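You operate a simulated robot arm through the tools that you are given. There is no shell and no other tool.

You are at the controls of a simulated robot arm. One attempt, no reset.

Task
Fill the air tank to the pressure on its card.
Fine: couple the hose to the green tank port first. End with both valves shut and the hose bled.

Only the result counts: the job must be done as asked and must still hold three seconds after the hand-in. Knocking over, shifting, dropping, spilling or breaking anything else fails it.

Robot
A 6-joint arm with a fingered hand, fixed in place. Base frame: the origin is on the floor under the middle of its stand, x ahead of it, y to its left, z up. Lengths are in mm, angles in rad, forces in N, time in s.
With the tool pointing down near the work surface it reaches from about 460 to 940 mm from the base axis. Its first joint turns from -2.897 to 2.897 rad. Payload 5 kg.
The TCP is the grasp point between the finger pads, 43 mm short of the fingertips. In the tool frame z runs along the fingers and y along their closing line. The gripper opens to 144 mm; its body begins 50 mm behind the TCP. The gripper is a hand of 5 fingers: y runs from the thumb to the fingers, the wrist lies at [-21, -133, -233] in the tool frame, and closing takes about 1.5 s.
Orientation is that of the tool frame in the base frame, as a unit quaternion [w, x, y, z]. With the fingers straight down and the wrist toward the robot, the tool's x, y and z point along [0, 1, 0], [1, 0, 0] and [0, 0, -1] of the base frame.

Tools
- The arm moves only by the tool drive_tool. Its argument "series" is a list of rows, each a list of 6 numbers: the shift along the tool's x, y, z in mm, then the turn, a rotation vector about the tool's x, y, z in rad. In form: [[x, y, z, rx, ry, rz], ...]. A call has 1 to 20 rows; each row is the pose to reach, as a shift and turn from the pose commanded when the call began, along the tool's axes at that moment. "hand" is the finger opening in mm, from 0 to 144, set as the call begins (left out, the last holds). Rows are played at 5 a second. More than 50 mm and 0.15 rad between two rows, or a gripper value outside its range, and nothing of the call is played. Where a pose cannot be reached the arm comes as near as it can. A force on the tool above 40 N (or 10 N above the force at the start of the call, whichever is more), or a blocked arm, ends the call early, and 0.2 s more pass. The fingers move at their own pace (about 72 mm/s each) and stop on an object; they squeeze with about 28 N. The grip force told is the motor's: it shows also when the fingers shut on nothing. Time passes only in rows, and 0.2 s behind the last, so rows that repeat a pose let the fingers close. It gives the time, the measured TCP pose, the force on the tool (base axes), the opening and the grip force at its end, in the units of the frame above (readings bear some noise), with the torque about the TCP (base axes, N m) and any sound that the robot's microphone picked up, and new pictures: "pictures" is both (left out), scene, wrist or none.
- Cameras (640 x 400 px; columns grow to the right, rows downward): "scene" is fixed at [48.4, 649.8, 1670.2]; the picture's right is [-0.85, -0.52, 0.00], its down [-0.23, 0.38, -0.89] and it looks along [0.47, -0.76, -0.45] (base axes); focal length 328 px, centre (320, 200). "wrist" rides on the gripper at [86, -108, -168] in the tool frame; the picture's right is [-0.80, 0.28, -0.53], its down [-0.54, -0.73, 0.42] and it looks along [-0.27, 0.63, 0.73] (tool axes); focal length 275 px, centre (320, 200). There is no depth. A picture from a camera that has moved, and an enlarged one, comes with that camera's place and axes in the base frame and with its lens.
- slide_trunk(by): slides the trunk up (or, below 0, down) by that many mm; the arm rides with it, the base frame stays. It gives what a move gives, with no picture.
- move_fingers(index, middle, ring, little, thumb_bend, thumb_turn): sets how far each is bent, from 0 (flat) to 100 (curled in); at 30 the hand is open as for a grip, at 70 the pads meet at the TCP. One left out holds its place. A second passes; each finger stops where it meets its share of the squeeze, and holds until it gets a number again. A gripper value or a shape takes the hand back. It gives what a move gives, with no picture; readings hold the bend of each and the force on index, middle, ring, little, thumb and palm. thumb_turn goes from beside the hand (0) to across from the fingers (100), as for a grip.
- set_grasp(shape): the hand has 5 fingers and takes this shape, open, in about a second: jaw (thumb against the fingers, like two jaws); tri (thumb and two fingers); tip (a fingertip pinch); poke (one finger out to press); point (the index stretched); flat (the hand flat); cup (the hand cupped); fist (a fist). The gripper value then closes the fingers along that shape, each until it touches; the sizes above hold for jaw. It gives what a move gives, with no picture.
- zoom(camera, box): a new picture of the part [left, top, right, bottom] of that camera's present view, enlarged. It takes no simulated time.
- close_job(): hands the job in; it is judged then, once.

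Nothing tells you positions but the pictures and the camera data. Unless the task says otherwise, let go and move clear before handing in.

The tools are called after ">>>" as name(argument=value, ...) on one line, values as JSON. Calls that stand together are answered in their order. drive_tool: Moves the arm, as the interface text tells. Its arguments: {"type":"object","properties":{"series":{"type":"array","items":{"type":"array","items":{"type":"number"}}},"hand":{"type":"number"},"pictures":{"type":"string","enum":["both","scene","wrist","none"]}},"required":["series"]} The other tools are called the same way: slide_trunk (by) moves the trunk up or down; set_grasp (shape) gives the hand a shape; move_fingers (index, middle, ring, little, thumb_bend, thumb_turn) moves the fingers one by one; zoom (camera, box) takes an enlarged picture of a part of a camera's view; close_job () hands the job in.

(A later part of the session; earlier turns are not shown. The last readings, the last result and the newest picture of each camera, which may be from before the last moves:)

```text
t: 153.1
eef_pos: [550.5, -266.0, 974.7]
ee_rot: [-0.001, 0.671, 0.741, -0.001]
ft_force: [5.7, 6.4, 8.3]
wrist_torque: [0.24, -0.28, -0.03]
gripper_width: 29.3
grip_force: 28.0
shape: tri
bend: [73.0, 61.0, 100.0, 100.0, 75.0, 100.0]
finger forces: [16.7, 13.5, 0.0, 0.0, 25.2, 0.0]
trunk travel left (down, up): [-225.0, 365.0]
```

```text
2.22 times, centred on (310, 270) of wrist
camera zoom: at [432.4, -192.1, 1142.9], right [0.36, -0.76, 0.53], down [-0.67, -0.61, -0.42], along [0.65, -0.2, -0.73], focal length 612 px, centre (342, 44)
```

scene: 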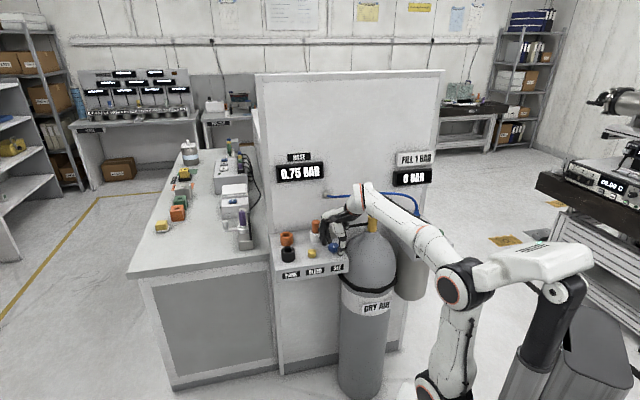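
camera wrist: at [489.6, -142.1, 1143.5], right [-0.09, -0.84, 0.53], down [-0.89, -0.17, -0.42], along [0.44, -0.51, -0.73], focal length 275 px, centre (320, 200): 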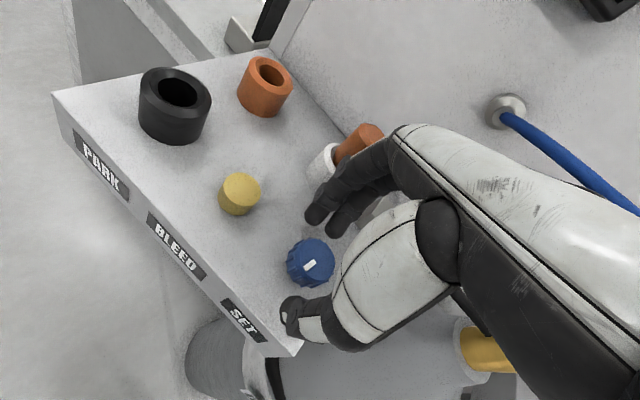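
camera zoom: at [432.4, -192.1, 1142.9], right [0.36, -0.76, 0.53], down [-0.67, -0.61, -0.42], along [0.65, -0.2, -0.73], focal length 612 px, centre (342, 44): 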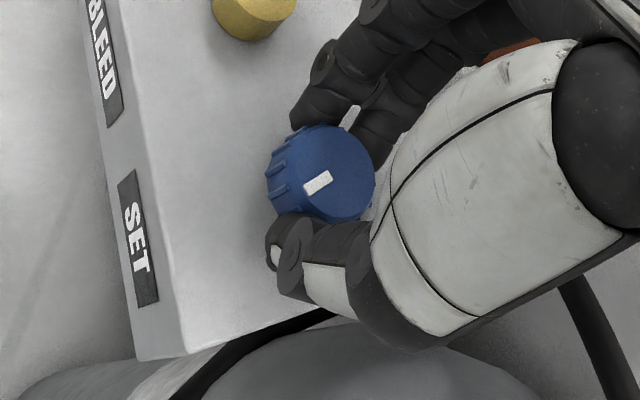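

The switch to 1 BAR was at about 1.875 rad total, so exact 1.0 bar is near 2.14 rad. I'm at 1.95; turning 0.19 rad more to centre it.

>>> drive_tool(series=[[0, 0, 0, 0, 0, -0.05], [0, 0, 0, 0, 0, -0.1], [0, 0, 0, 0, 0, -0.15], [0, 0, 0, 0, 0, -0.19], [0, 0, 0, 0, 0, -0.19], [0, 0, 0, 0, 0, -0.19]], pictures="none")

>>> zoom(camera="scene", box=[265, 145, 335, 190])

>>> drive_tool(series=[[0, 0, 0, 0, 0, 0], [0, 0, 0, 0, 0, 0], [0, 0, 0, 0, 0, 0], [0, 0, 0, 0, 0, 0], [0, 0, 0, 0, 0, 0], [0, 0, -8, 0, 0, 0], [0, 0, -24, 0, 0, 0], [0, 0, -42, 0, 0, 0], [0, 0, -60, 0, 0, 0], [0, 0, -80, 0, 0, 0], [0, 0, -100, 0, 0, 0], [0, 0, -120, 0, 0, 0]], hand=70, pictures="both")

>>> zoom(camera="scene", box=[260, 140, 450, 280])

```text
t: 154.5
eef_pos: [550.0, -266.9, 976.0]
ee_rot: [0.0, 0.597, 0.802, 0.0]
ft_force: [4.9, 4.2, 11.5]
wrist_torque: [0.25, -0.29, -0.08]
gripper_width: 29.4
grip_force: 28.1
shape: tri
bend: [73.0, 61.0, 100.0, 100.0, 75.0, 100.0]
finger forces: [16.8, 14.5, 0.1, 0.1, 25.4, 0.0]
trunk travel left (down, up): [-225.0, 365.0]
```

```text
8.89 times, centred on (300, 168) of scene
camera zoom: at [48.4, 649.8, 1670.2], right [-0.85, -0.52, 0.0], down [-0.23, 0.38, -0.89], along [0.47, -0.76, -0.45], focal length 2913 px, centre (498, 489)
```

zoom: 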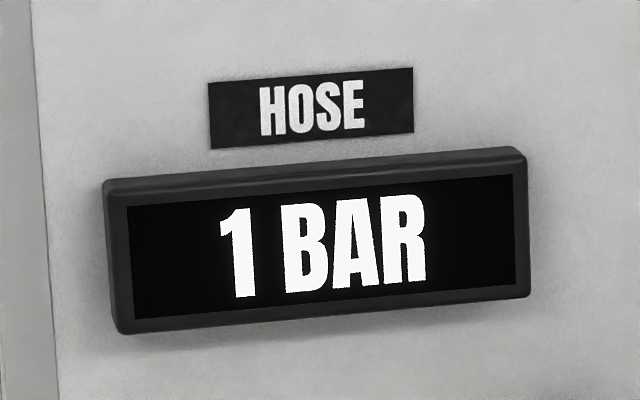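

```text
t: 157.1
eef_pos: [548.9, -265.8, 1094.4]
ee_rot: [-0.002, 0.599, 0.801, -0.001]
ft_force: [-0.6, 0.1, 0.2]
wrist_torque: [-0.01, 0.0, 0.04]
gripper_width: 69.9
grip_force: 0.1
shape: tri
bend: [74.0, 45.0, 99.0, 99.0, 71.0, 100.0]
finger forces: [0.0, 0.1, 0.0, 0.0, 0.0, 0.1]
trunk travel left (down, up): [-225.0, 365.0]
camera wrist: at [420.4, -214.5, 1263.1], right [0.5, -0.68, 0.53], down [-0.54, -0.73, -0.42], along [0.67, -0.08, -0.73], focal length 275 px, centre (320, 200)
```

scene: 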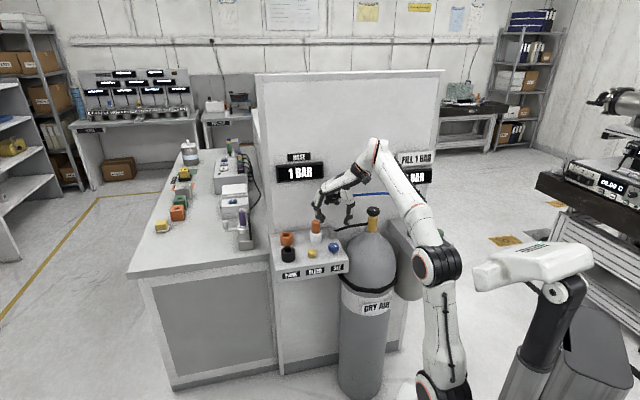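
wrist: 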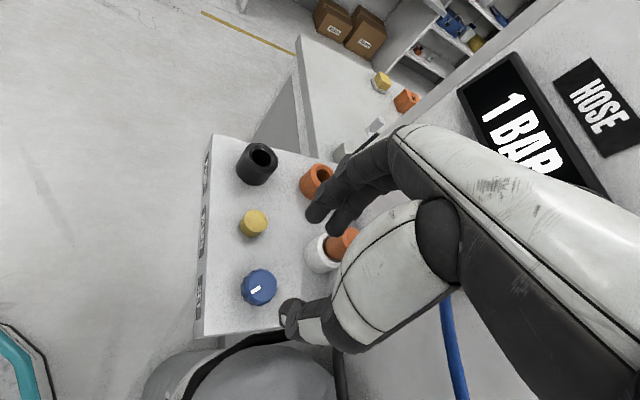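

```text
2.86 times, centred on (355, 210) of scene
camera zoom: at [48.4, 649.8, 1670.2], right [-0.85, -0.52, 0.0], down [-0.23, 0.38, -0.89], along [0.47, -0.76, -0.45], focal length 936 px, centre (220, 171)
```

zoom: 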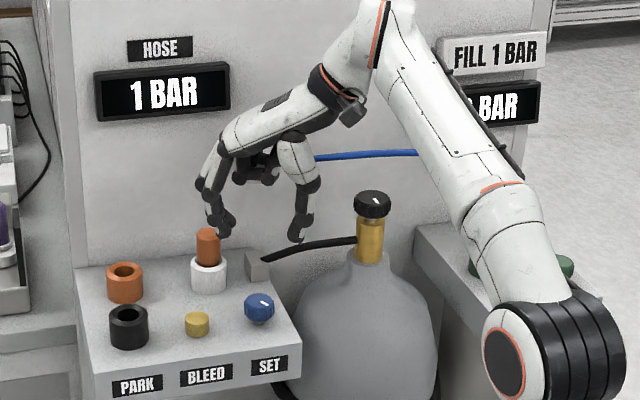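

HOSE is at 1 BAR with the hand off. Next is the tank valve (green knob). I'll raise the trunk so the hand clears the hose, then travel over and turn the hand for a top-down grip there.

>>> slide_trunk(by=110)

>>> drive_tool(series=[[-5, -10, 0, 0, 0, 0.05], [-14, -29, 0, 0, 0, 0.145], [-24, -49, 0, 0, 0, 0.243], [-33, -69, 0, 0, 0, 0.34], [-43, -88, 0, 0, 0, 0.437], [-52, -108, 0, 0, 0, 0.534], [-62, -127, 0, 0, 0, 0.631], [-71, -147, 0, 0, 0, 0.728], [-81, -166, 0, 0, 0, 0.825], [-90, -186, 0, 0, 0, 0.922], [-99, -206, 0, 0, 0, 1.019], [-109, -225, 0, 0, 0, 1.116], [-118, -245, 0, 0, 0, 1.213], [-128, -264, 0, 0, 0, 1.31], [-137, -284, 0, 0, 0, 1.407], [-147, -303, 0, 0, 0, 1.504], [-156, -323, 0, 0, 0, 1.601], [-166, -343, 0, 0, 0, 1.698], [-175, -362, 0, 0, 0, 1.795], [-185, -382, 0, 0, 0, 1.892]], pictures="both")

>>> zoom(camera="scene", box=[260, 140, 460, 270])

```text
t: 158.5
eef_pos: [549.8, -266.0, 1204.0]
ee_rot: [-0.002, 0.598, 0.801, -0.001]
ft_force: [-0.9, 0.9, -0.1]
wrist_torque: [-0.03, 0.0, 0.02]
gripper_width: 69.6
grip_force: 0.0
shape: tri
bend: [74.0, 45.0, 99.0, 99.0, 71.0, 100.0]
finger forces: [0.0, 0.0, 0.0, 0.0, 0.0, 0.0]
trunk travel left (down, up): [-335.0, 255.0]
```

```text
t: 162.7
eef_pos: [233.9, -553.0, 1204.2]
ee_rot: [0.0, 1.0, -0.017, -0.001]
ft_force: [0.2, 0.7, -0.1]
wrist_torque: [0.0, -0.02, -0.01]
gripper_width: 69.5
grip_force: 0.1
shape: tri
bend: [74.0, 45.0, 99.0, 99.0, 71.0, 100.0]
finger forces: [0.0, 0.1, 0.1, 0.0, 0.0, 0.0]
trunk travel left (down, up): [-335.0, 255.0]
camera wrist: at [324.7, -446.8, 1371.2], right [-0.8, -0.26, 0.54], down [-0.52, 0.74, -0.42], along [-0.29, -0.62, -0.73], focal length 275 px, centre (320, 200)
```

scene: 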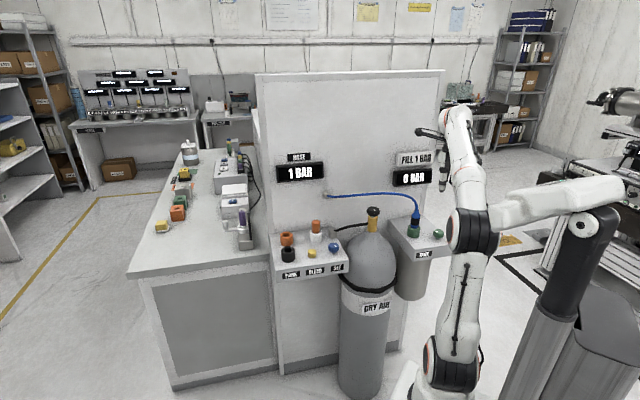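
wrist: 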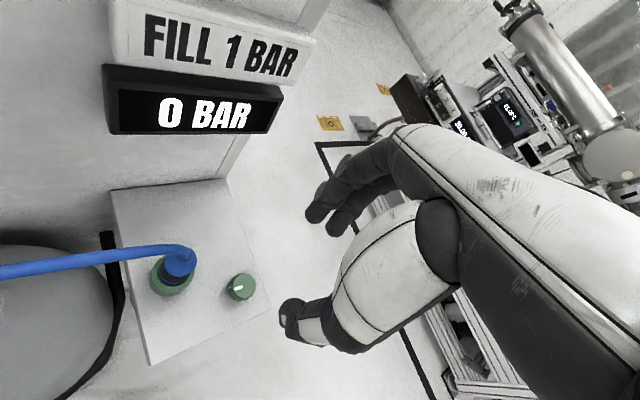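

```text
3.08 times, centred on (360, 205) of scene
camera zoom: at [48.4, 649.8, 1670.2], right [-0.85, -0.52, 0.0], down [-0.23, 0.38, -0.89], along [0.47, -0.76, -0.45], focal length 1008 px, centre (197, 185)
```

zoom: 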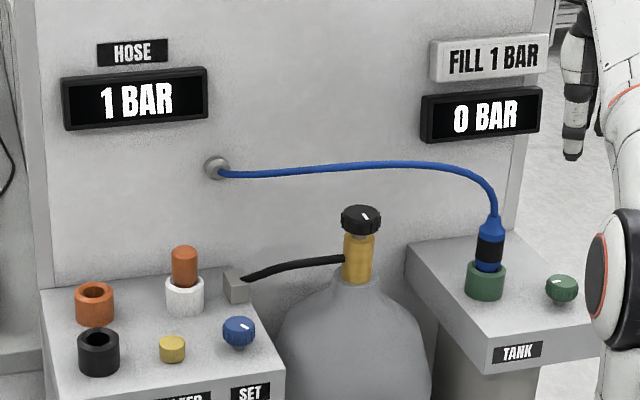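

Clear view: HOSE 1 BAR, TANK 0 BAR, plug upright in the port. I'll zoom on the green valve knob to line up over it.

>>> zoom(camera="wrist", box=[120, 220, 300, 340])

>>> zoom(camera="scene", box=[400, 210, 460, 260])

```text
3.33 times, centred on (210, 280) of wrist
camera zoom: at [324.7, -446.8, 1371.2], right [-0.8, -0.26, 0.54], down [-0.52, 0.74, -0.42], along [-0.29, -0.62, -0.73], focal length 918 px, centre (687, -67)
```

zoom: 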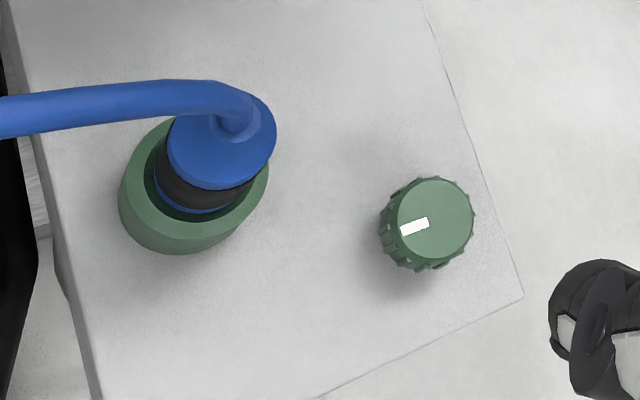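

```text
8.00 times, centred on (430, 235) of scene
camera zoom: at [48.4, 649.8, 1670.2], right [-0.85, -0.52, 0.0], down [-0.23, 0.38, -0.89], along [0.47, -0.76, -0.45], focal length 2622 px, centre (-560, -80)
```

zoom: 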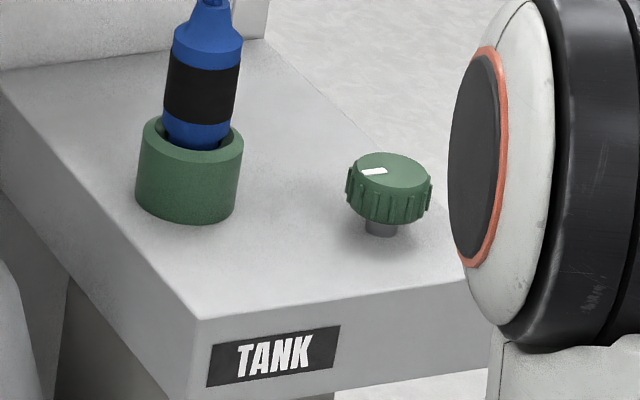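

The knob top is at about (228,-579,952). I'll centre above it, lower the trunk back, and go down to just above the knob.

>>> drive_tool(series=[[-2, 10, 0, 0, 0, 0], [-4.6, 26.6, 0, 0, 0, 0], [-4.6, 26.6, 0, 0, 0, 0]], hand=80, pictures="none")

>>> slide_trunk(by=-110)

>>> drive_tool(series=[[0, 0, 8, 0, 0, 0], [0, 0, 24, 0, 0, 0], [0, 0, 42, 0, 0, 0], [0, 0, 60, 0, 0, 0], [0, 0, 74, 0, 0, 0]], pictures="both")

>>> zoom(camera="wrist", box=[200, 180, 400, 360])

>>> zoom(camera="scene", box=[395, 180, 465, 260])

```text
t: 163.5
eef_pos: [230.3, -578.5, 1203.9]
ee_rot: [-0.001, 1.0, -0.016, -0.001]
ft_force: [-0.1, -0.3, 0.1]
wrist_torque: [0.01, 0.06, 0.0]
gripper_width: 79.5
grip_force: 0.0
shape: tri
bend: [74.0, 43.0, 99.0, 99.0, 68.0, 100.0]
finger forces: [0.0, 0.1, 0.0, 0.0, 0.0, 0.0]
trunk travel left (down, up): [-335.0, 255.0]
```

```text
t: 164.9
eef_pos: [230.3, -578.5, 1094.4]
ee_rot: [0.0, 1.0, -0.016, -0.002]
ft_force: [0.2, -1.1, -0.4]
wrist_torque: [0.01, -0.01, 0.01]
gripper_width: 79.6
grip_force: 0.0
shape: tri
bend: [74.0, 43.0, 99.0, 99.0, 68.0, 100.0]
finger forces: [0.0, 0.0, 0.1, 0.0, 0.0, 0.0]
trunk travel left (down, up): [-225.0, 365.0]
```

```text
t: 166.1
eef_pos: [230.1, -578.2, 1020.5]
ee_rot: [0.0, 1.0, -0.016, -0.002]
ft_force: [0.1, 0.5, -0.5]
wrist_torque: [-0.01, -0.02, 0.01]
gripper_width: 79.7
grip_force: 0.1
shape: tri
bend: [74.0, 43.0, 99.0, 99.0, 68.0, 100.0]
finger forces: [0.0, 0.1, 0.1, 0.0, 0.1, 0.0]
trunk travel left (down, up): [-225.0, 365.0]
camera wrist: at [319.2, -471.8, 1188.9], right [-0.8, -0.26, 0.54], down [-0.52, 0.74, -0.42], along [-0.29, -0.62, -0.73], focal length 275 px, centre (320, 200)
```

scene: 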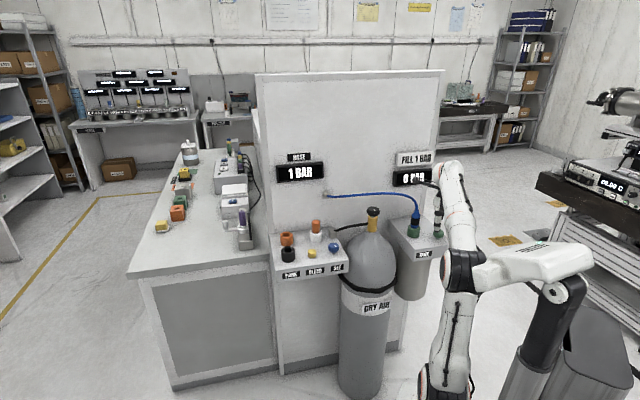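
wrist: 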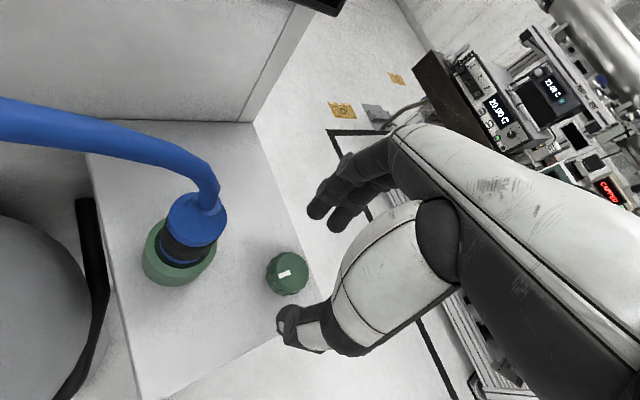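

```text
2.22 times, centred on (300, 270) of wrist
camera zoom: at [319.2, -471.8, 1188.9], right [-0.8, -0.26, 0.54], down [-0.52, 0.74, -0.42], along [-0.29, -0.62, -0.73], focal length 612 px, centre (364, 44)
```

zoom: 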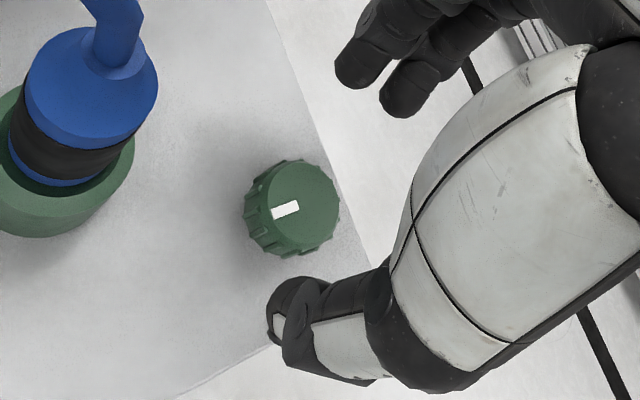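

```text
5.00 times, centred on (430, 220) of scene
camera zoom: at [48.4, 649.8, 1670.2], right [-0.85, -0.52, 0.0], down [-0.23, 0.38, -0.89], along [0.47, -0.76, -0.45], focal length 1639 px, centre (-230, 100)
```

zoom: 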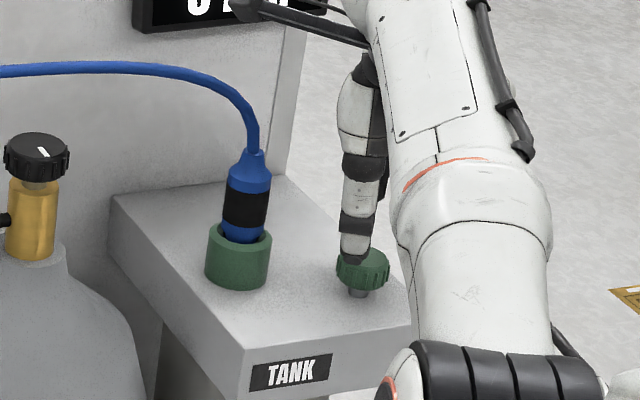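

The TCP is centred over the knob. Lowering to gripping height and closing.

>>> drive_tool(series=[[-0.5, 0, 8, 0, 0, 0], [-1, 0, 20, 0, 0, 0], [-1, 0, 32, 0, 0, 0], [-1, 0, 42, 0, 0, 0], [-1, 0, 46, 0, 0, 0], [-1, 0, 46, 0, 0, 0]], pictures="none")

>>> drive_tool(series=[[0, 0, 0, 0, 0, 0], [0, 0, 0, 0, 0, 0], [0, 0, 0, 0, 0, 0], [0, 0, 0, 0, 0, 0], [0, 0, 0, 0, 0, 0], [0, 0, 0, 0, 0, 0]], hand=0, pictures="both")

>>> zoom(camera="wrist", box=[200, 180, 400, 360])

```text
t: 167.5
eef_pos: [228.2, -577.7, 974.3]
ee_rot: [0.0, 1.0, -0.016, -0.002]
ft_force: [0.4, -0.3, -0.4]
wrist_torque: [0.01, -0.01, 0.0]
gripper_width: 79.8
grip_force: 0.1
shape: tri
bend: [74.0, 43.0, 99.0, 99.0, 68.0, 100.0]
finger forces: [0.1, 0.1, 0.0, 0.0, 0.0, 0.0]
trunk travel left (down, up): [-225.0, 365.0]
```

```text
t: 168.9
eef_pos: [229.5, -578.0, 974.1]
ee_rot: [0.0, 1.0, -0.017, -0.002]
ft_force: [0.4, 2.4, -2.5]
wrist_torque: [0.06, 0.0, 0.03]
gripper_width: 29.6
grip_force: 27.8
shape: tri
bend: [73.0, 61.0, 100.0, 100.0, 74.0, 100.0]
finger forces: [11.1, 11.2, 0.1, 0.0, 25.3, 0.1]
trunk travel left (down, up): [-225.0, 365.0]
camera wrist: at [318.6, -472.4, 1141.7], right [-0.8, -0.26, 0.54], down [-0.52, 0.74, -0.42], along [-0.29, -0.62, -0.73], focal length 275 px, centre (320, 200)
```

scene: 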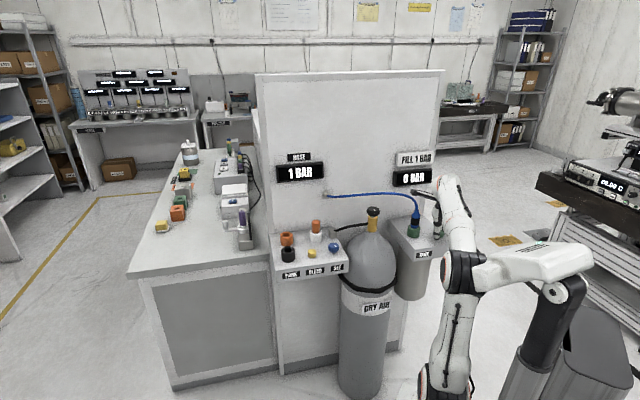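
wrist: 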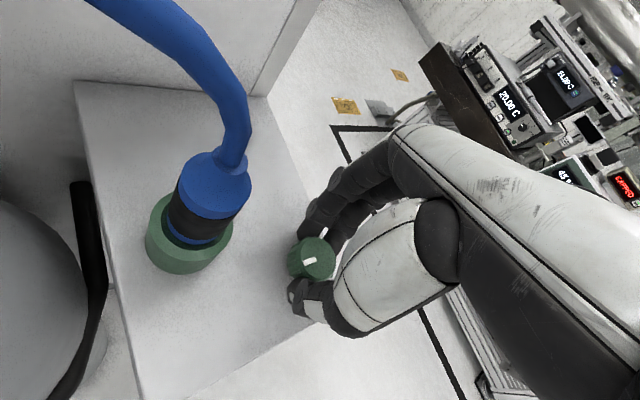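

```text
2.22 times, centred on (300, 270) of wrist
camera zoom: at [318.6, -472.4, 1141.7], right [-0.8, -0.26, 0.54], down [-0.52, 0.74, -0.42], along [-0.29, -0.62, -0.73], focal length 612 px, centre (364, 44)
```

zoom: 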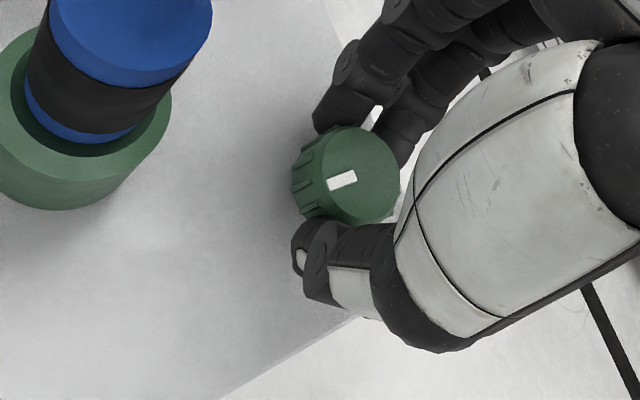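

The tank valve is gripped. Opening it counter-clockwise while watching both gauges.

>>> drive_tool(series=[[0, 0, 0, 0, 0, -0.06], [0, 0, 0, 0, 0, -0.13], [0, 0, 0, 0, 0, -0.2], [0, 0, 0, 0, 0, -0.27], [0, 0, 0, 0, 0, -0.34], [0, 0, 0, 0, 0, -0.4]], pictures="scene")

>>> zoom(camera="scene", box=[265, 140, 445, 240])

>>> zoom(camera="wrist", box=[200, 180, 400, 360])

```text
t: 170.3
eef_pos: [229.3, -576.8, 974.2]
ee_rot: [0.0, 0.983, 0.183, -0.003]
ft_force: [2.4, -0.6, 2.1]
wrist_torque: [-0.05, -0.08, -0.04]
gripper_width: 29.2
grip_force: 28.2
shape: tri
bend: [73.0, 61.0, 100.0, 100.0, 75.0, 100.0]
finger forces: [14.0, 12.0, 0.0, 0.0, 25.3, 0.0]
trunk travel left (down, up): [-225.0, 365.0]
```

scene: 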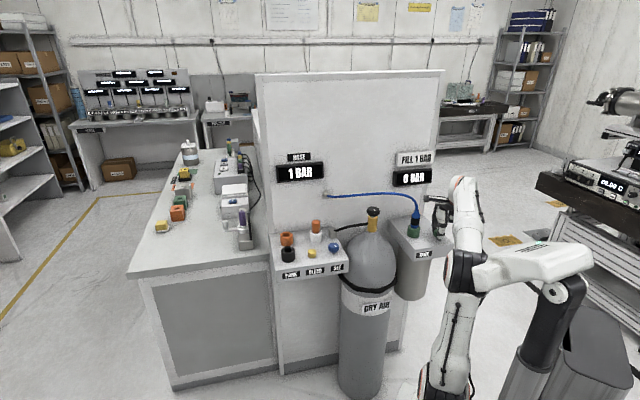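

```text
3.56 times, centred on (355, 190) of scene
camera zoom: at [48.4, 649.8, 1670.2], right [-0.85, -0.52, 0.0], down [-0.23, 0.38, -0.89], along [0.47, -0.76, -0.45], focal length 1165 px, centre (196, 236)
```

zoom: 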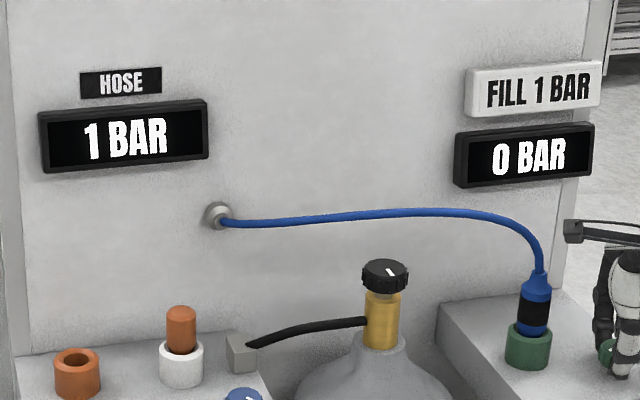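

```text
2.22 times, centred on (300, 270) of wrist
camera zoom: at [270.1, -445.7, 1141.5], right [-0.64, -0.55, 0.54], down [-0.77, 0.48, -0.42], along [-0.03, -0.68, -0.73], focal length 612 px, centre (364, 44)
```

zoom: 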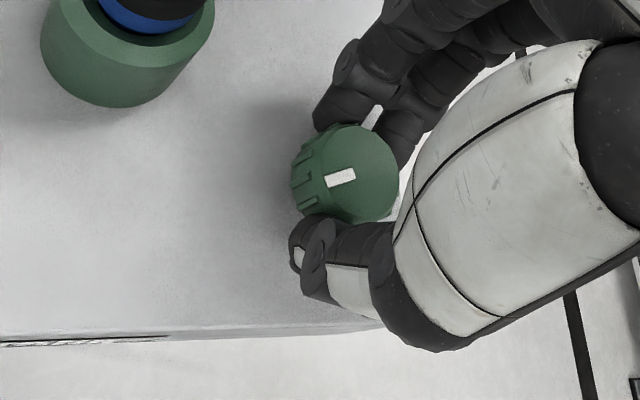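

TANK still 0. Opening further.

>>> drive_tool(series=[[0, 0, 0, 0, 0, -0.06], [0, 0, 0, 0, 0, -0.13], [0, 0, 0, 0, 0, -0.2], [0, 0, 0, 0, 0, -0.27], [0, 0, 0, 0, 0, -0.34], [0, 0, 0, 0, 0, -0.4], [0, 0, 0, 0, 0, -0.4], [0, 0, 0, 0, 0, -0.4]], pictures="none")

>>> zoom(camera="scene", box=[265, 140, 445, 240])

>>> zoom(camera="wrist", box=[200, 180, 400, 360])

```text
t: 172.1
eef_pos: [230.4, -578.0, 974.5]
ee_rot: [-0.001, 0.927, 0.374, -0.001]
ft_force: [4.0, -1.5, 5.9]
wrist_torque: [-0.05, -0.17, 0.0]
gripper_width: 29.6
grip_force: 28.0
shape: tri
bend: [73.0, 61.0, 100.0, 100.0, 75.0, 100.0]
finger forces: [15.0, 13.4, 0.0, 0.1, 25.2, 0.1]
trunk travel left (down, up): [-225.0, 365.0]
```

```text
3.56 times, centred on (355, 190) of scene
camera zoom: at [48.4, 649.8, 1670.2], right [-0.85, -0.52, 0.0], down [-0.23, 0.38, -0.89], along [0.47, -0.76, -0.45], focal length 1165 px, centre (196, 236)
```

zoom: 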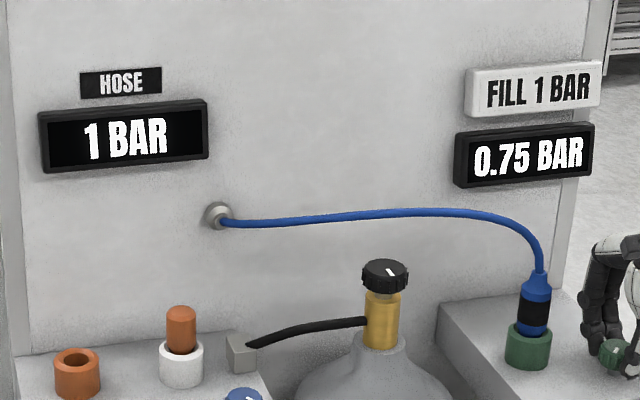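

```text
2.22 times, centred on (300, 270) of wrist
camera zoom: at [215.7, -440.2, 1141.6], right [-0.37, -0.76, 0.54], down [-0.9, 0.14, -0.42], along [0.24, -0.64, -0.73], focal length 612 px, centre (364, 44)
```

zoom: 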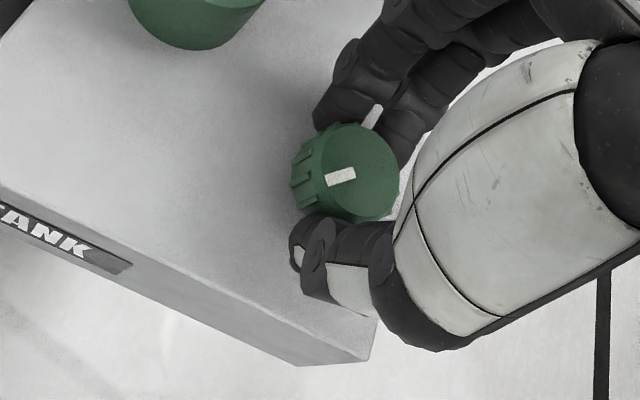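

TANK is already at 0.75 BAR and rising. I'll hold for a moment and read again.

>>> drive_tool(series=[[0, 0, 0, 0, 0, 0], [0, 0, 0, 0, 0, 0], [0, 0, 0, 0, 0, 0]], pictures="none")

>>> zoom(camera="scene", box=[265, 140, 445, 240])

>>> drive_tool(series=[[0, 0, 0, 0, 0, 0], [0, 0, 0, 0, 0, 0], [0, 0, 0, 0, 0, 0], [0, 0, 0, 0, 0, 0], [0, 0, 0, 0, 0, 0], [0, 0, 0, 0, 0, 0], [0, 0, 0, 0, 0, 0], [0, 0, 0, 0, 0, 0], [0, 0, 0, 0, 0, 0], [0, 0, 0, 0, 0, 0]], pictures="none")

>>> zoom(camera="scene", box=[265, 140, 445, 240])

```text
t: 172.9
eef_pos: [230.3, -577.9, 973.7]
ee_rot: [-0.001, 0.927, 0.375, -0.001]
ft_force: [5.6, -1.0, 5.9]
wrist_torque: [-0.08, -0.22, -0.06]
gripper_width: 29.8
grip_force: 28.2
shape: tri
bend: [73.0, 61.0, 100.0, 100.0, 75.0, 100.0]
finger forces: [15.1, 13.4, 0.0, 0.1, 25.3, 0.0]
trunk travel left (down, up): [-225.0, 365.0]
```

```text
3.56 times, centred on (355, 190) of scene
camera zoom: at [48.4, 649.8, 1670.2], right [-0.85, -0.52, 0.0], down [-0.23, 0.38, -0.89], along [0.47, -0.76, -0.45], focal length 1165 px, centre (196, 236)
```

zoom: 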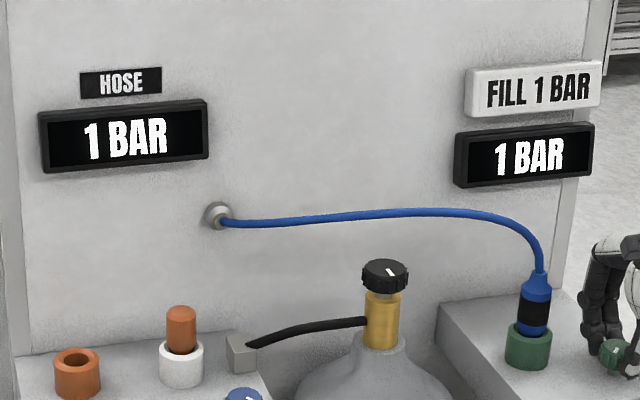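

```text
t: 175.1
eef_pos: [229.4, -577.1, 974.1]
ee_rot: [0.0, 0.927, 0.375, -0.001]
ft_force: [4.9, -1.7, 7.2]
wrist_torque: [-0.08, -0.24, -0.04]
gripper_width: 29.7
grip_force: 28.2
shape: tri
bend: [73.0, 61.0, 100.0, 100.0, 75.0, 100.0]
finger forces: [15.3, 13.5, 0.1, 0.0, 25.3, 0.0]
trunk travel left (down, up): [-225.0, 365.0]
```

```text
3.56 times, centred on (355, 190) of scene
camera zoom: at [48.4, 649.8, 1670.2], right [-0.85, -0.52, 0.0], down [-0.23, 0.38, -0.89], along [0.47, -0.76, -0.45], focal length 1165 px, centre (196, 236)
```

zoom: 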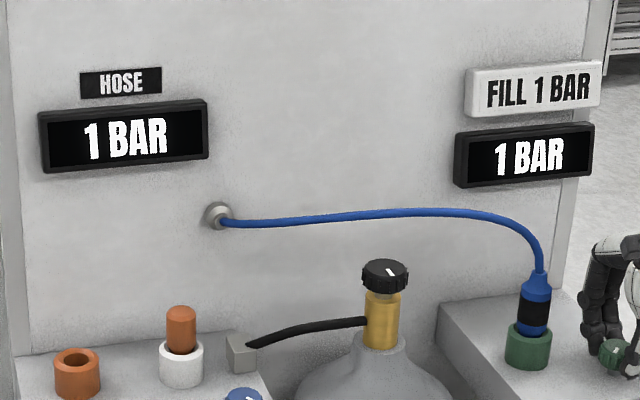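

TANK reads a steady 1 BAR, equal to the regulated hose. Now I'll shut the tank valve by turning clockwise back, slightly past the start.

>>> drive_tool(series=[[0, 0, 0, 0, 0, 0.06], [0, 0, 0, 0, 0, 0.14], [0, 0, 0, 0, 0, 0.22], [0, 0, 0, 0, 0, 0.3], [0, 0, 0, 0, 0, 0.38], [0, 0, 0, 0, 0, 0.46], [0, 0, 0, 0, 0, 0.54], [0, 0, 0, 0, 0, 0.62], [0, 0, 0, 0, 0, 0.7], [0, 0, 0, 0, 0, 0.78], [0, 0, 0, 0, 0, 0.82], [0, 0, 0, 0, 0, 0.86], [0, 0, 0, 0, 0, 0.86]], pictures="both")

>>> zoom(camera="wrist", box=[200, 180, 400, 360])

>>> zoom(camera="scene", box=[265, 140, 445, 240])

```text
t: 177.9
eef_pos: [229.1, -577.3, 972.6]
ee_rot: [0.0, 0.999, -0.046, -0.001]
ft_force: [5.5, 3.5, 2.9]
wrist_torque: [0.06, -0.17, 0.18]
gripper_width: 29.5
grip_force: 27.8
shape: tri
bend: [73.0, 61.0, 100.0, 100.0, 74.0, 100.0]
finger forces: [13.7, 13.6, 0.0, 0.0, 29.3, 0.1]
trunk travel left (down, up): [-225.0, 365.0]
camera wrist: at [325.0, -477.6, 1141.2], right [-0.82, -0.21, 0.54], down [-0.47, 0.77, -0.42], along [-0.33, -0.6, -0.73], focal length 275 px, centre (320, 200)
```

scene: 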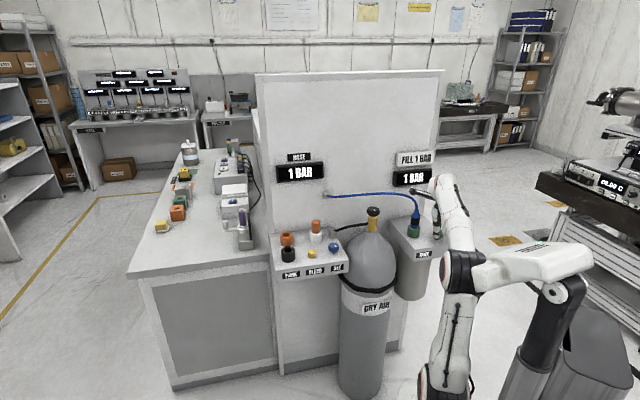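
wrist: 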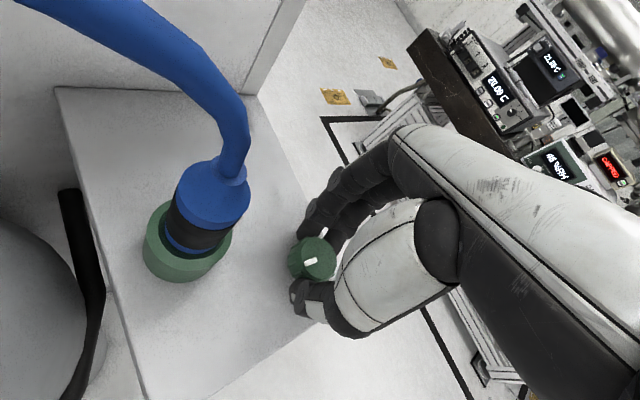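

```text
2.22 times, centred on (300, 270) of wrist
camera zoom: at [325.0, -477.6, 1141.2], right [-0.82, -0.21, 0.54], down [-0.47, 0.77, -0.42], along [-0.33, -0.6, -0.73], focal length 612 px, centre (364, 44)
```

zoom: 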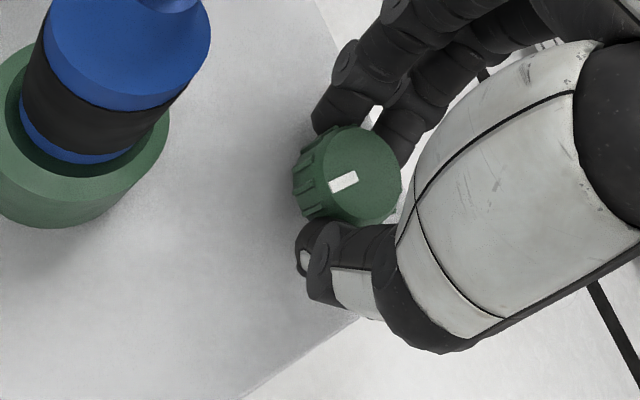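

```text
3.56 times, centred on (355, 190) of scene
camera zoom: at [48.4, 649.8, 1670.2], right [-0.85, -0.52, 0.0], down [-0.23, 0.38, -0.89], along [0.47, -0.76, -0.45], focal length 1165 px, centre (196, 236)
```

zoom: 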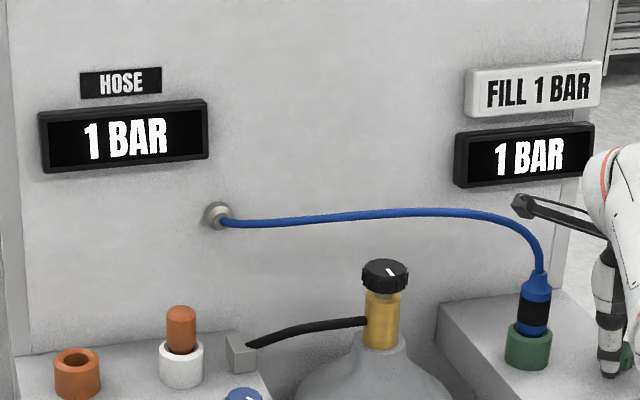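

The tank knob is back at its stop (it slipped slightly in the fingers, so it is fully shut), and TANK holds 1 BAR. I'll release and rise clear.

>>> drive_tool(series=[[0, 0, 0, 0, 0, 0], [0, 0, 0, 0, 0, 0], [0, 0, 0, 0, 0, 0], [0, 0, 0, 0, 0, 0], [0, 0, 0, 0, 0, 0], [0, 0, -8, 0, 0, 0], [0, 0, -24, 0, 0, 0], [0, 0, -42, 0, 0, 0], [0, 0, -62, 0, 0, 0], [0, 0, -84, 0, 0, 0], [0, 0, -106, 0, 0, 0], [0, 0, -120, 0, 0, 0]], hand=80, pictures="both")

>>> zoom(camera="scene", box=[265, 140, 465, 260])

>>> zoom(camera="wrist", box=[120, 200, 360, 360])

```text
t: 180.5
eef_pos: [227.9, -578.6, 1093.2]
ee_rot: [-0.001, 0.999, -0.046, -0.002]
ft_force: [-0.2, 0.7, 0.0]
wrist_torque: [0.0, 0.01, 0.0]
gripper_width: 79.6
grip_force: 0.1
shape: tri
bend: [74.0, 43.0, 99.0, 99.0, 68.0, 100.0]
finger forces: [0.0, 0.0, 0.1, 0.0, 0.0, 0.1]
trunk travel left (down, up): [-225.0, 365.0]
camera wrist: at [324.4, -477.9, 1260.0], right [-0.82, -0.21, 0.54], down [-0.47, 0.77, -0.42], along [-0.33, -0.6, -0.73], focal length 275 px, centre (320, 200)
```

scene: 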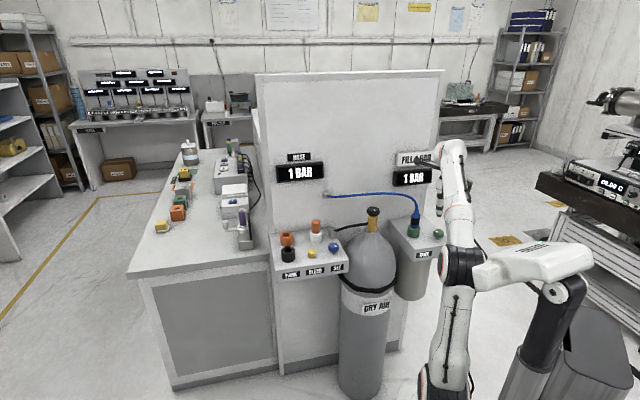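
wrist: 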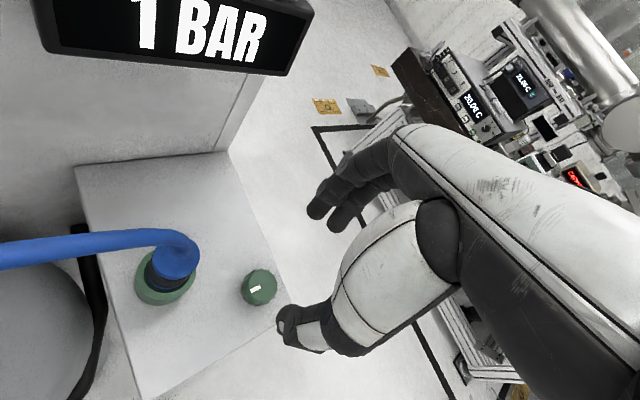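

```text
3.20 times, centred on (365, 200) of scene
camera zoom: at [48.4, 649.8, 1670.2], right [-0.85, -0.52, 0.0], down [-0.23, 0.38, -0.89], along [0.47, -0.76, -0.45], focal length 1049 px, centre (176, 200)
```

zoom: 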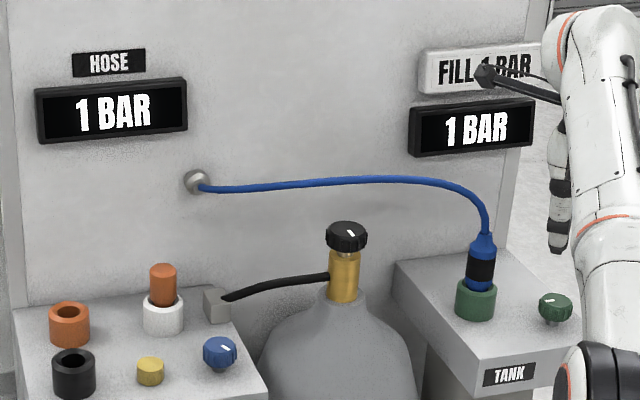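

```text
2.50 times, centred on (240, 280) of wrist
camera zoom: at [324.4, -477.9, 1260.0], right [-0.82, -0.21, 0.54], down [-0.47, 0.77, -0.42], along [-0.33, -0.6, -0.73], focal length 688 px, centre (520, 0)
```

zoom: 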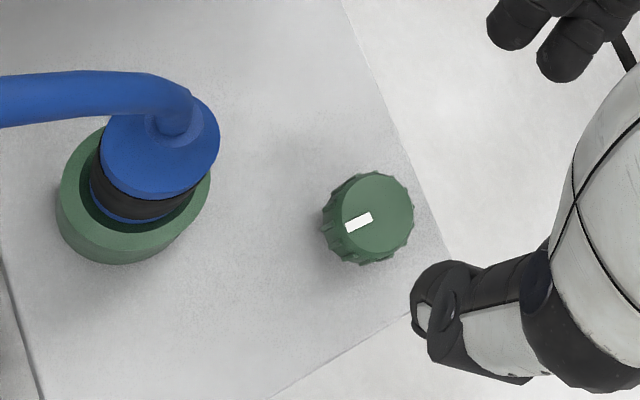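

I'll compare the green mark with its original orientation from the same scene zoom.

>>> zoom(camera="scene", box=[400, 210, 460, 260])

>>> zoom(camera="scene", box=[355, 200, 390, 230])

```text
8.00 times, centred on (430, 235) of scene
camera zoom: at [48.4, 649.8, 1670.2], right [-0.85, -0.52, 0.0], down [-0.23, 0.38, -0.89], along [0.47, -0.76, -0.45], focal length 2622 px, centre (-560, -80)
```

zoom: 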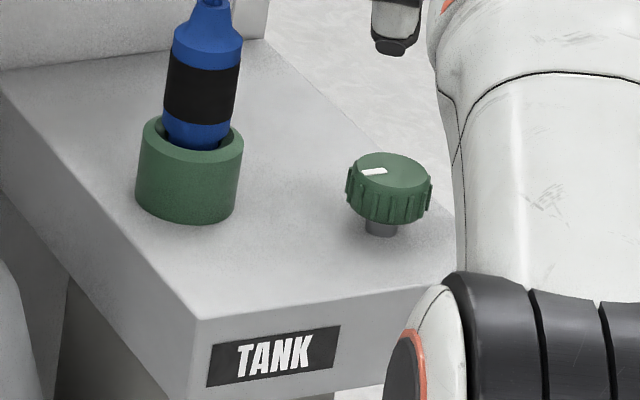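

```text
13.33 times, centred on (372, 215) of scene
camera zoom: at [48.4, 649.8, 1670.2], right [-0.85, -0.52, 0.0], down [-0.23, 0.38, -0.89], along [0.47, -0.76, -0.45], focal length 4370 px, centre (-380, 0)
```

zoom: 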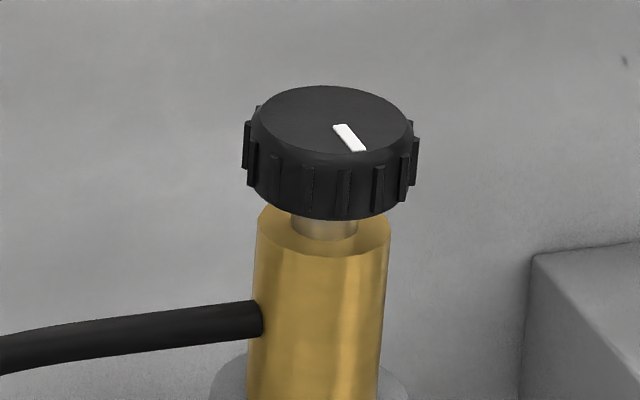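

The green valve mark matches its original shut position. Now back to the supply knob to close it; I'll raise the trunk, travel around in front of the hose, and turn the hand to the side-grip orientation.

>>> slide_trunk(by=110)

>>> drive_tool(series=[[6, -14, 0, 0, 0, 0], [17, -40, 0, 0, 0, 0], [28, -68, 0, 0, 0, 0], [39, -96, 0, 0, 0, 0], [50, -124, 0, 0, 0, 0], [61, -152, 0, 0, 0, 0], [72, -180, 0, 0, 0, 0], [83, -207, 0, 0, 0, 0], [89, -211, 0, -0.0564, 0.0984, 0.0735], [95, -215, 0, -0.1127, 0.1969, 0.1471], [101, -220, 0, -0.1691, 0.2953, 0.2206], [107, -224, 0, -0.2254, 0.3937, 0.2941], [113, -228, 0, -0.2818, 0.4922, 0.3677], [119, -232, 0, -0.3382, 0.5906, 0.4412], [126, -237, 0, -0.3945, 0.689, 0.5147], [132, -241, 0, -0.4509, 0.7875, 0.5883], [138, -245, 0, -0.5072, 0.8859, 0.6618], [144, -249, 0, -0.5636, 0.9843, 0.7353], [150, -253, 0, -0.62, 1.0828, 0.8089], [156, -257.5, 0, -0.6763, 1.1812, 0.8824]], hand=110, pictures="both")

```text
t: 181.9
eef_pos: [228.5, -575.7, 1202.4]
ee_rot: [0.0, 0.999, -0.046, -0.001]
ft_force: [-1.3, 0.1, -0.1]
wrist_torque: [0.03, 0.03, 0.04]
gripper_width: 79.8
grip_force: 0.1
shape: tri
bend: [74.0, 43.0, 99.0, 99.0, 68.0, 100.0]
finger forces: [0.1, 0.1, 0.1, 0.0, 0.1, 0.0]
trunk travel left (down, up): [-335.0, 255.0]
```

```text
t: 186.1
eef_pos: [409.2, -336.7, 1201.8]
ee_rot: [0.327, 0.67, -0.426, 0.513]
ft_force: [0.1, 0.3, 0.2]
wrist_torque: [0.02, -0.03, 0.03]
gripper_width: 109.5
grip_force: 0.0
shape: tri
bend: [26.0, 35.0, 99.0, 99.0, 55.0, 99.0]
finger forces: [0.1, 0.0, 0.0, 0.0, 0.1, 0.0]
trunk travel left (down, up): [-335.0, 255.0]
camera wrist: at [447.4, -164.1, 1328.2], right [-0.56, 0.53, -0.63], down [0.77, 0.06, -0.63], along [-0.3, -0.84, -0.45], focal length 275 px, centre (320, 200)
```

scene: 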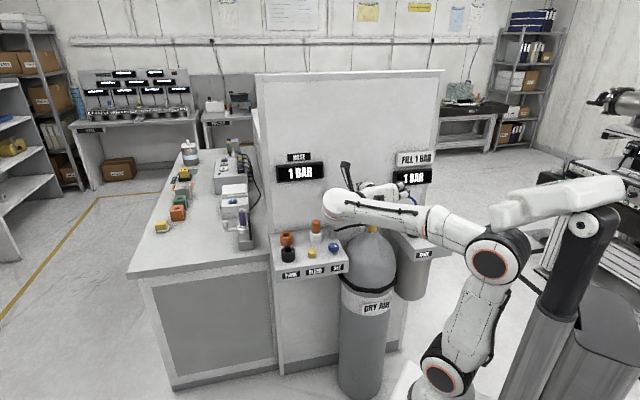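
wrist: 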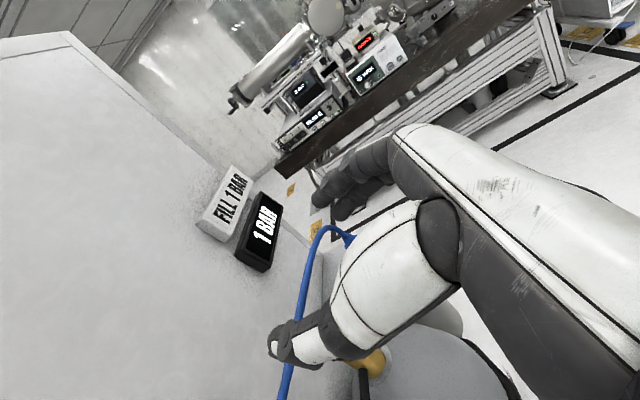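

Now lower back and settle in the same pre-grasp used before (azimuth −80°).

>>> slide_trunk(by=-110)

>>> drive_tool(series=[[-9, -7, 3.5, -0.04, 0, 0.011], [-18, -14, 7, -0.085, 0, 0.023], [-27, -21, 10.5, -0.13, 0, 0.035], [-36, -28, 14, -0.175, 0, 0.047], [-44, -35, 17, -0.22, -0.001, 0.06], [-50.6, -39.7, 19.2, -0.2529, -0.001, 0.0685], [-50.6, -39.7, 19.2, -0.2529, -0.001, 0.0685]], pictures="both")

>>> zoom(camera="wrist", box=[200, 180, 360, 340])

```text
t: 187.6
eef_pos: [408.0, -337.1, 1091.7]
ee_rot: [0.326, 0.67, -0.426, 0.513]
ft_force: [-0.2, -0.2, 0.0]
wrist_torque: [0.03, -0.01, 0.01]
gripper_width: 109.7
grip_force: 0.1
shape: tri
bend: [26.0, 35.0, 99.0, 99.0, 55.0, 99.0]
finger forces: [0.1, 0.0, 0.0, 0.1, 0.0, 0.0]
trunk travel left (down, up): [-225.0, 365.0]
```

```text
t: 189.2
eef_pos: [445.3, -324.9, 1036.7]
ee_rot: [0.391, 0.609, -0.51, 0.465]
ft_force: [-0.7, -0.5, -0.6]
wrist_torque: [0.01, -0.02, 0.0]
gripper_width: 109.7
grip_force: 0.2
shape: tri
bend: [26.0, 35.0, 99.0, 99.0, 55.0, 99.0]
finger forces: [0.0, 0.0, 0.0, 0.1, 0.1, 0.0]
trunk travel left (down, up): [-225.0, 365.0]
camera wrist: at [528.0, -168.6, 1163.3], right [-0.41, 0.66, -0.63], down [0.76, -0.14, -0.64], along [-0.51, -0.74, -0.45], focal length 275 px, centre (320, 200)
```

scene: 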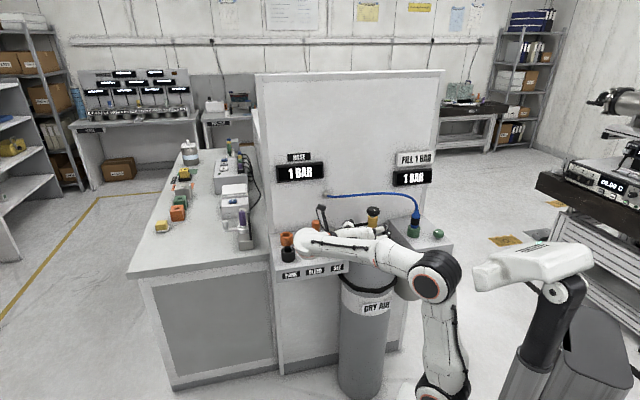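
wrist: 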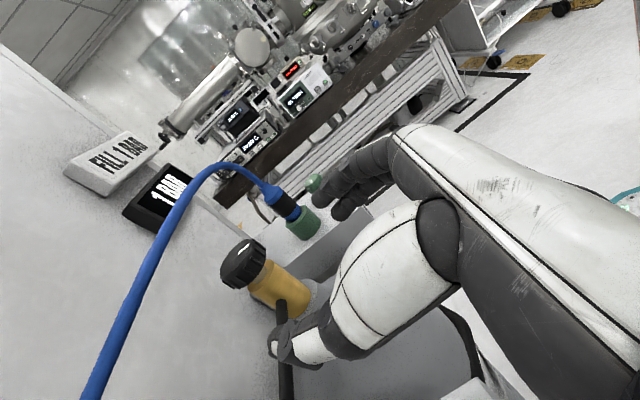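

```text
2.50 times, centred on (280, 260) of wrist
camera zoom: at [528.0, -168.6, 1163.3], right [-0.41, 0.66, -0.63], down [0.76, -0.14, -0.64], along [-0.51, -0.74, -0.45], focal length 688 px, centre (420, 50)
```

zoom: 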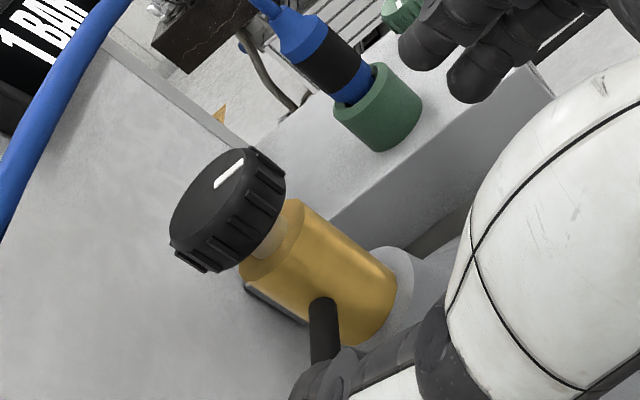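

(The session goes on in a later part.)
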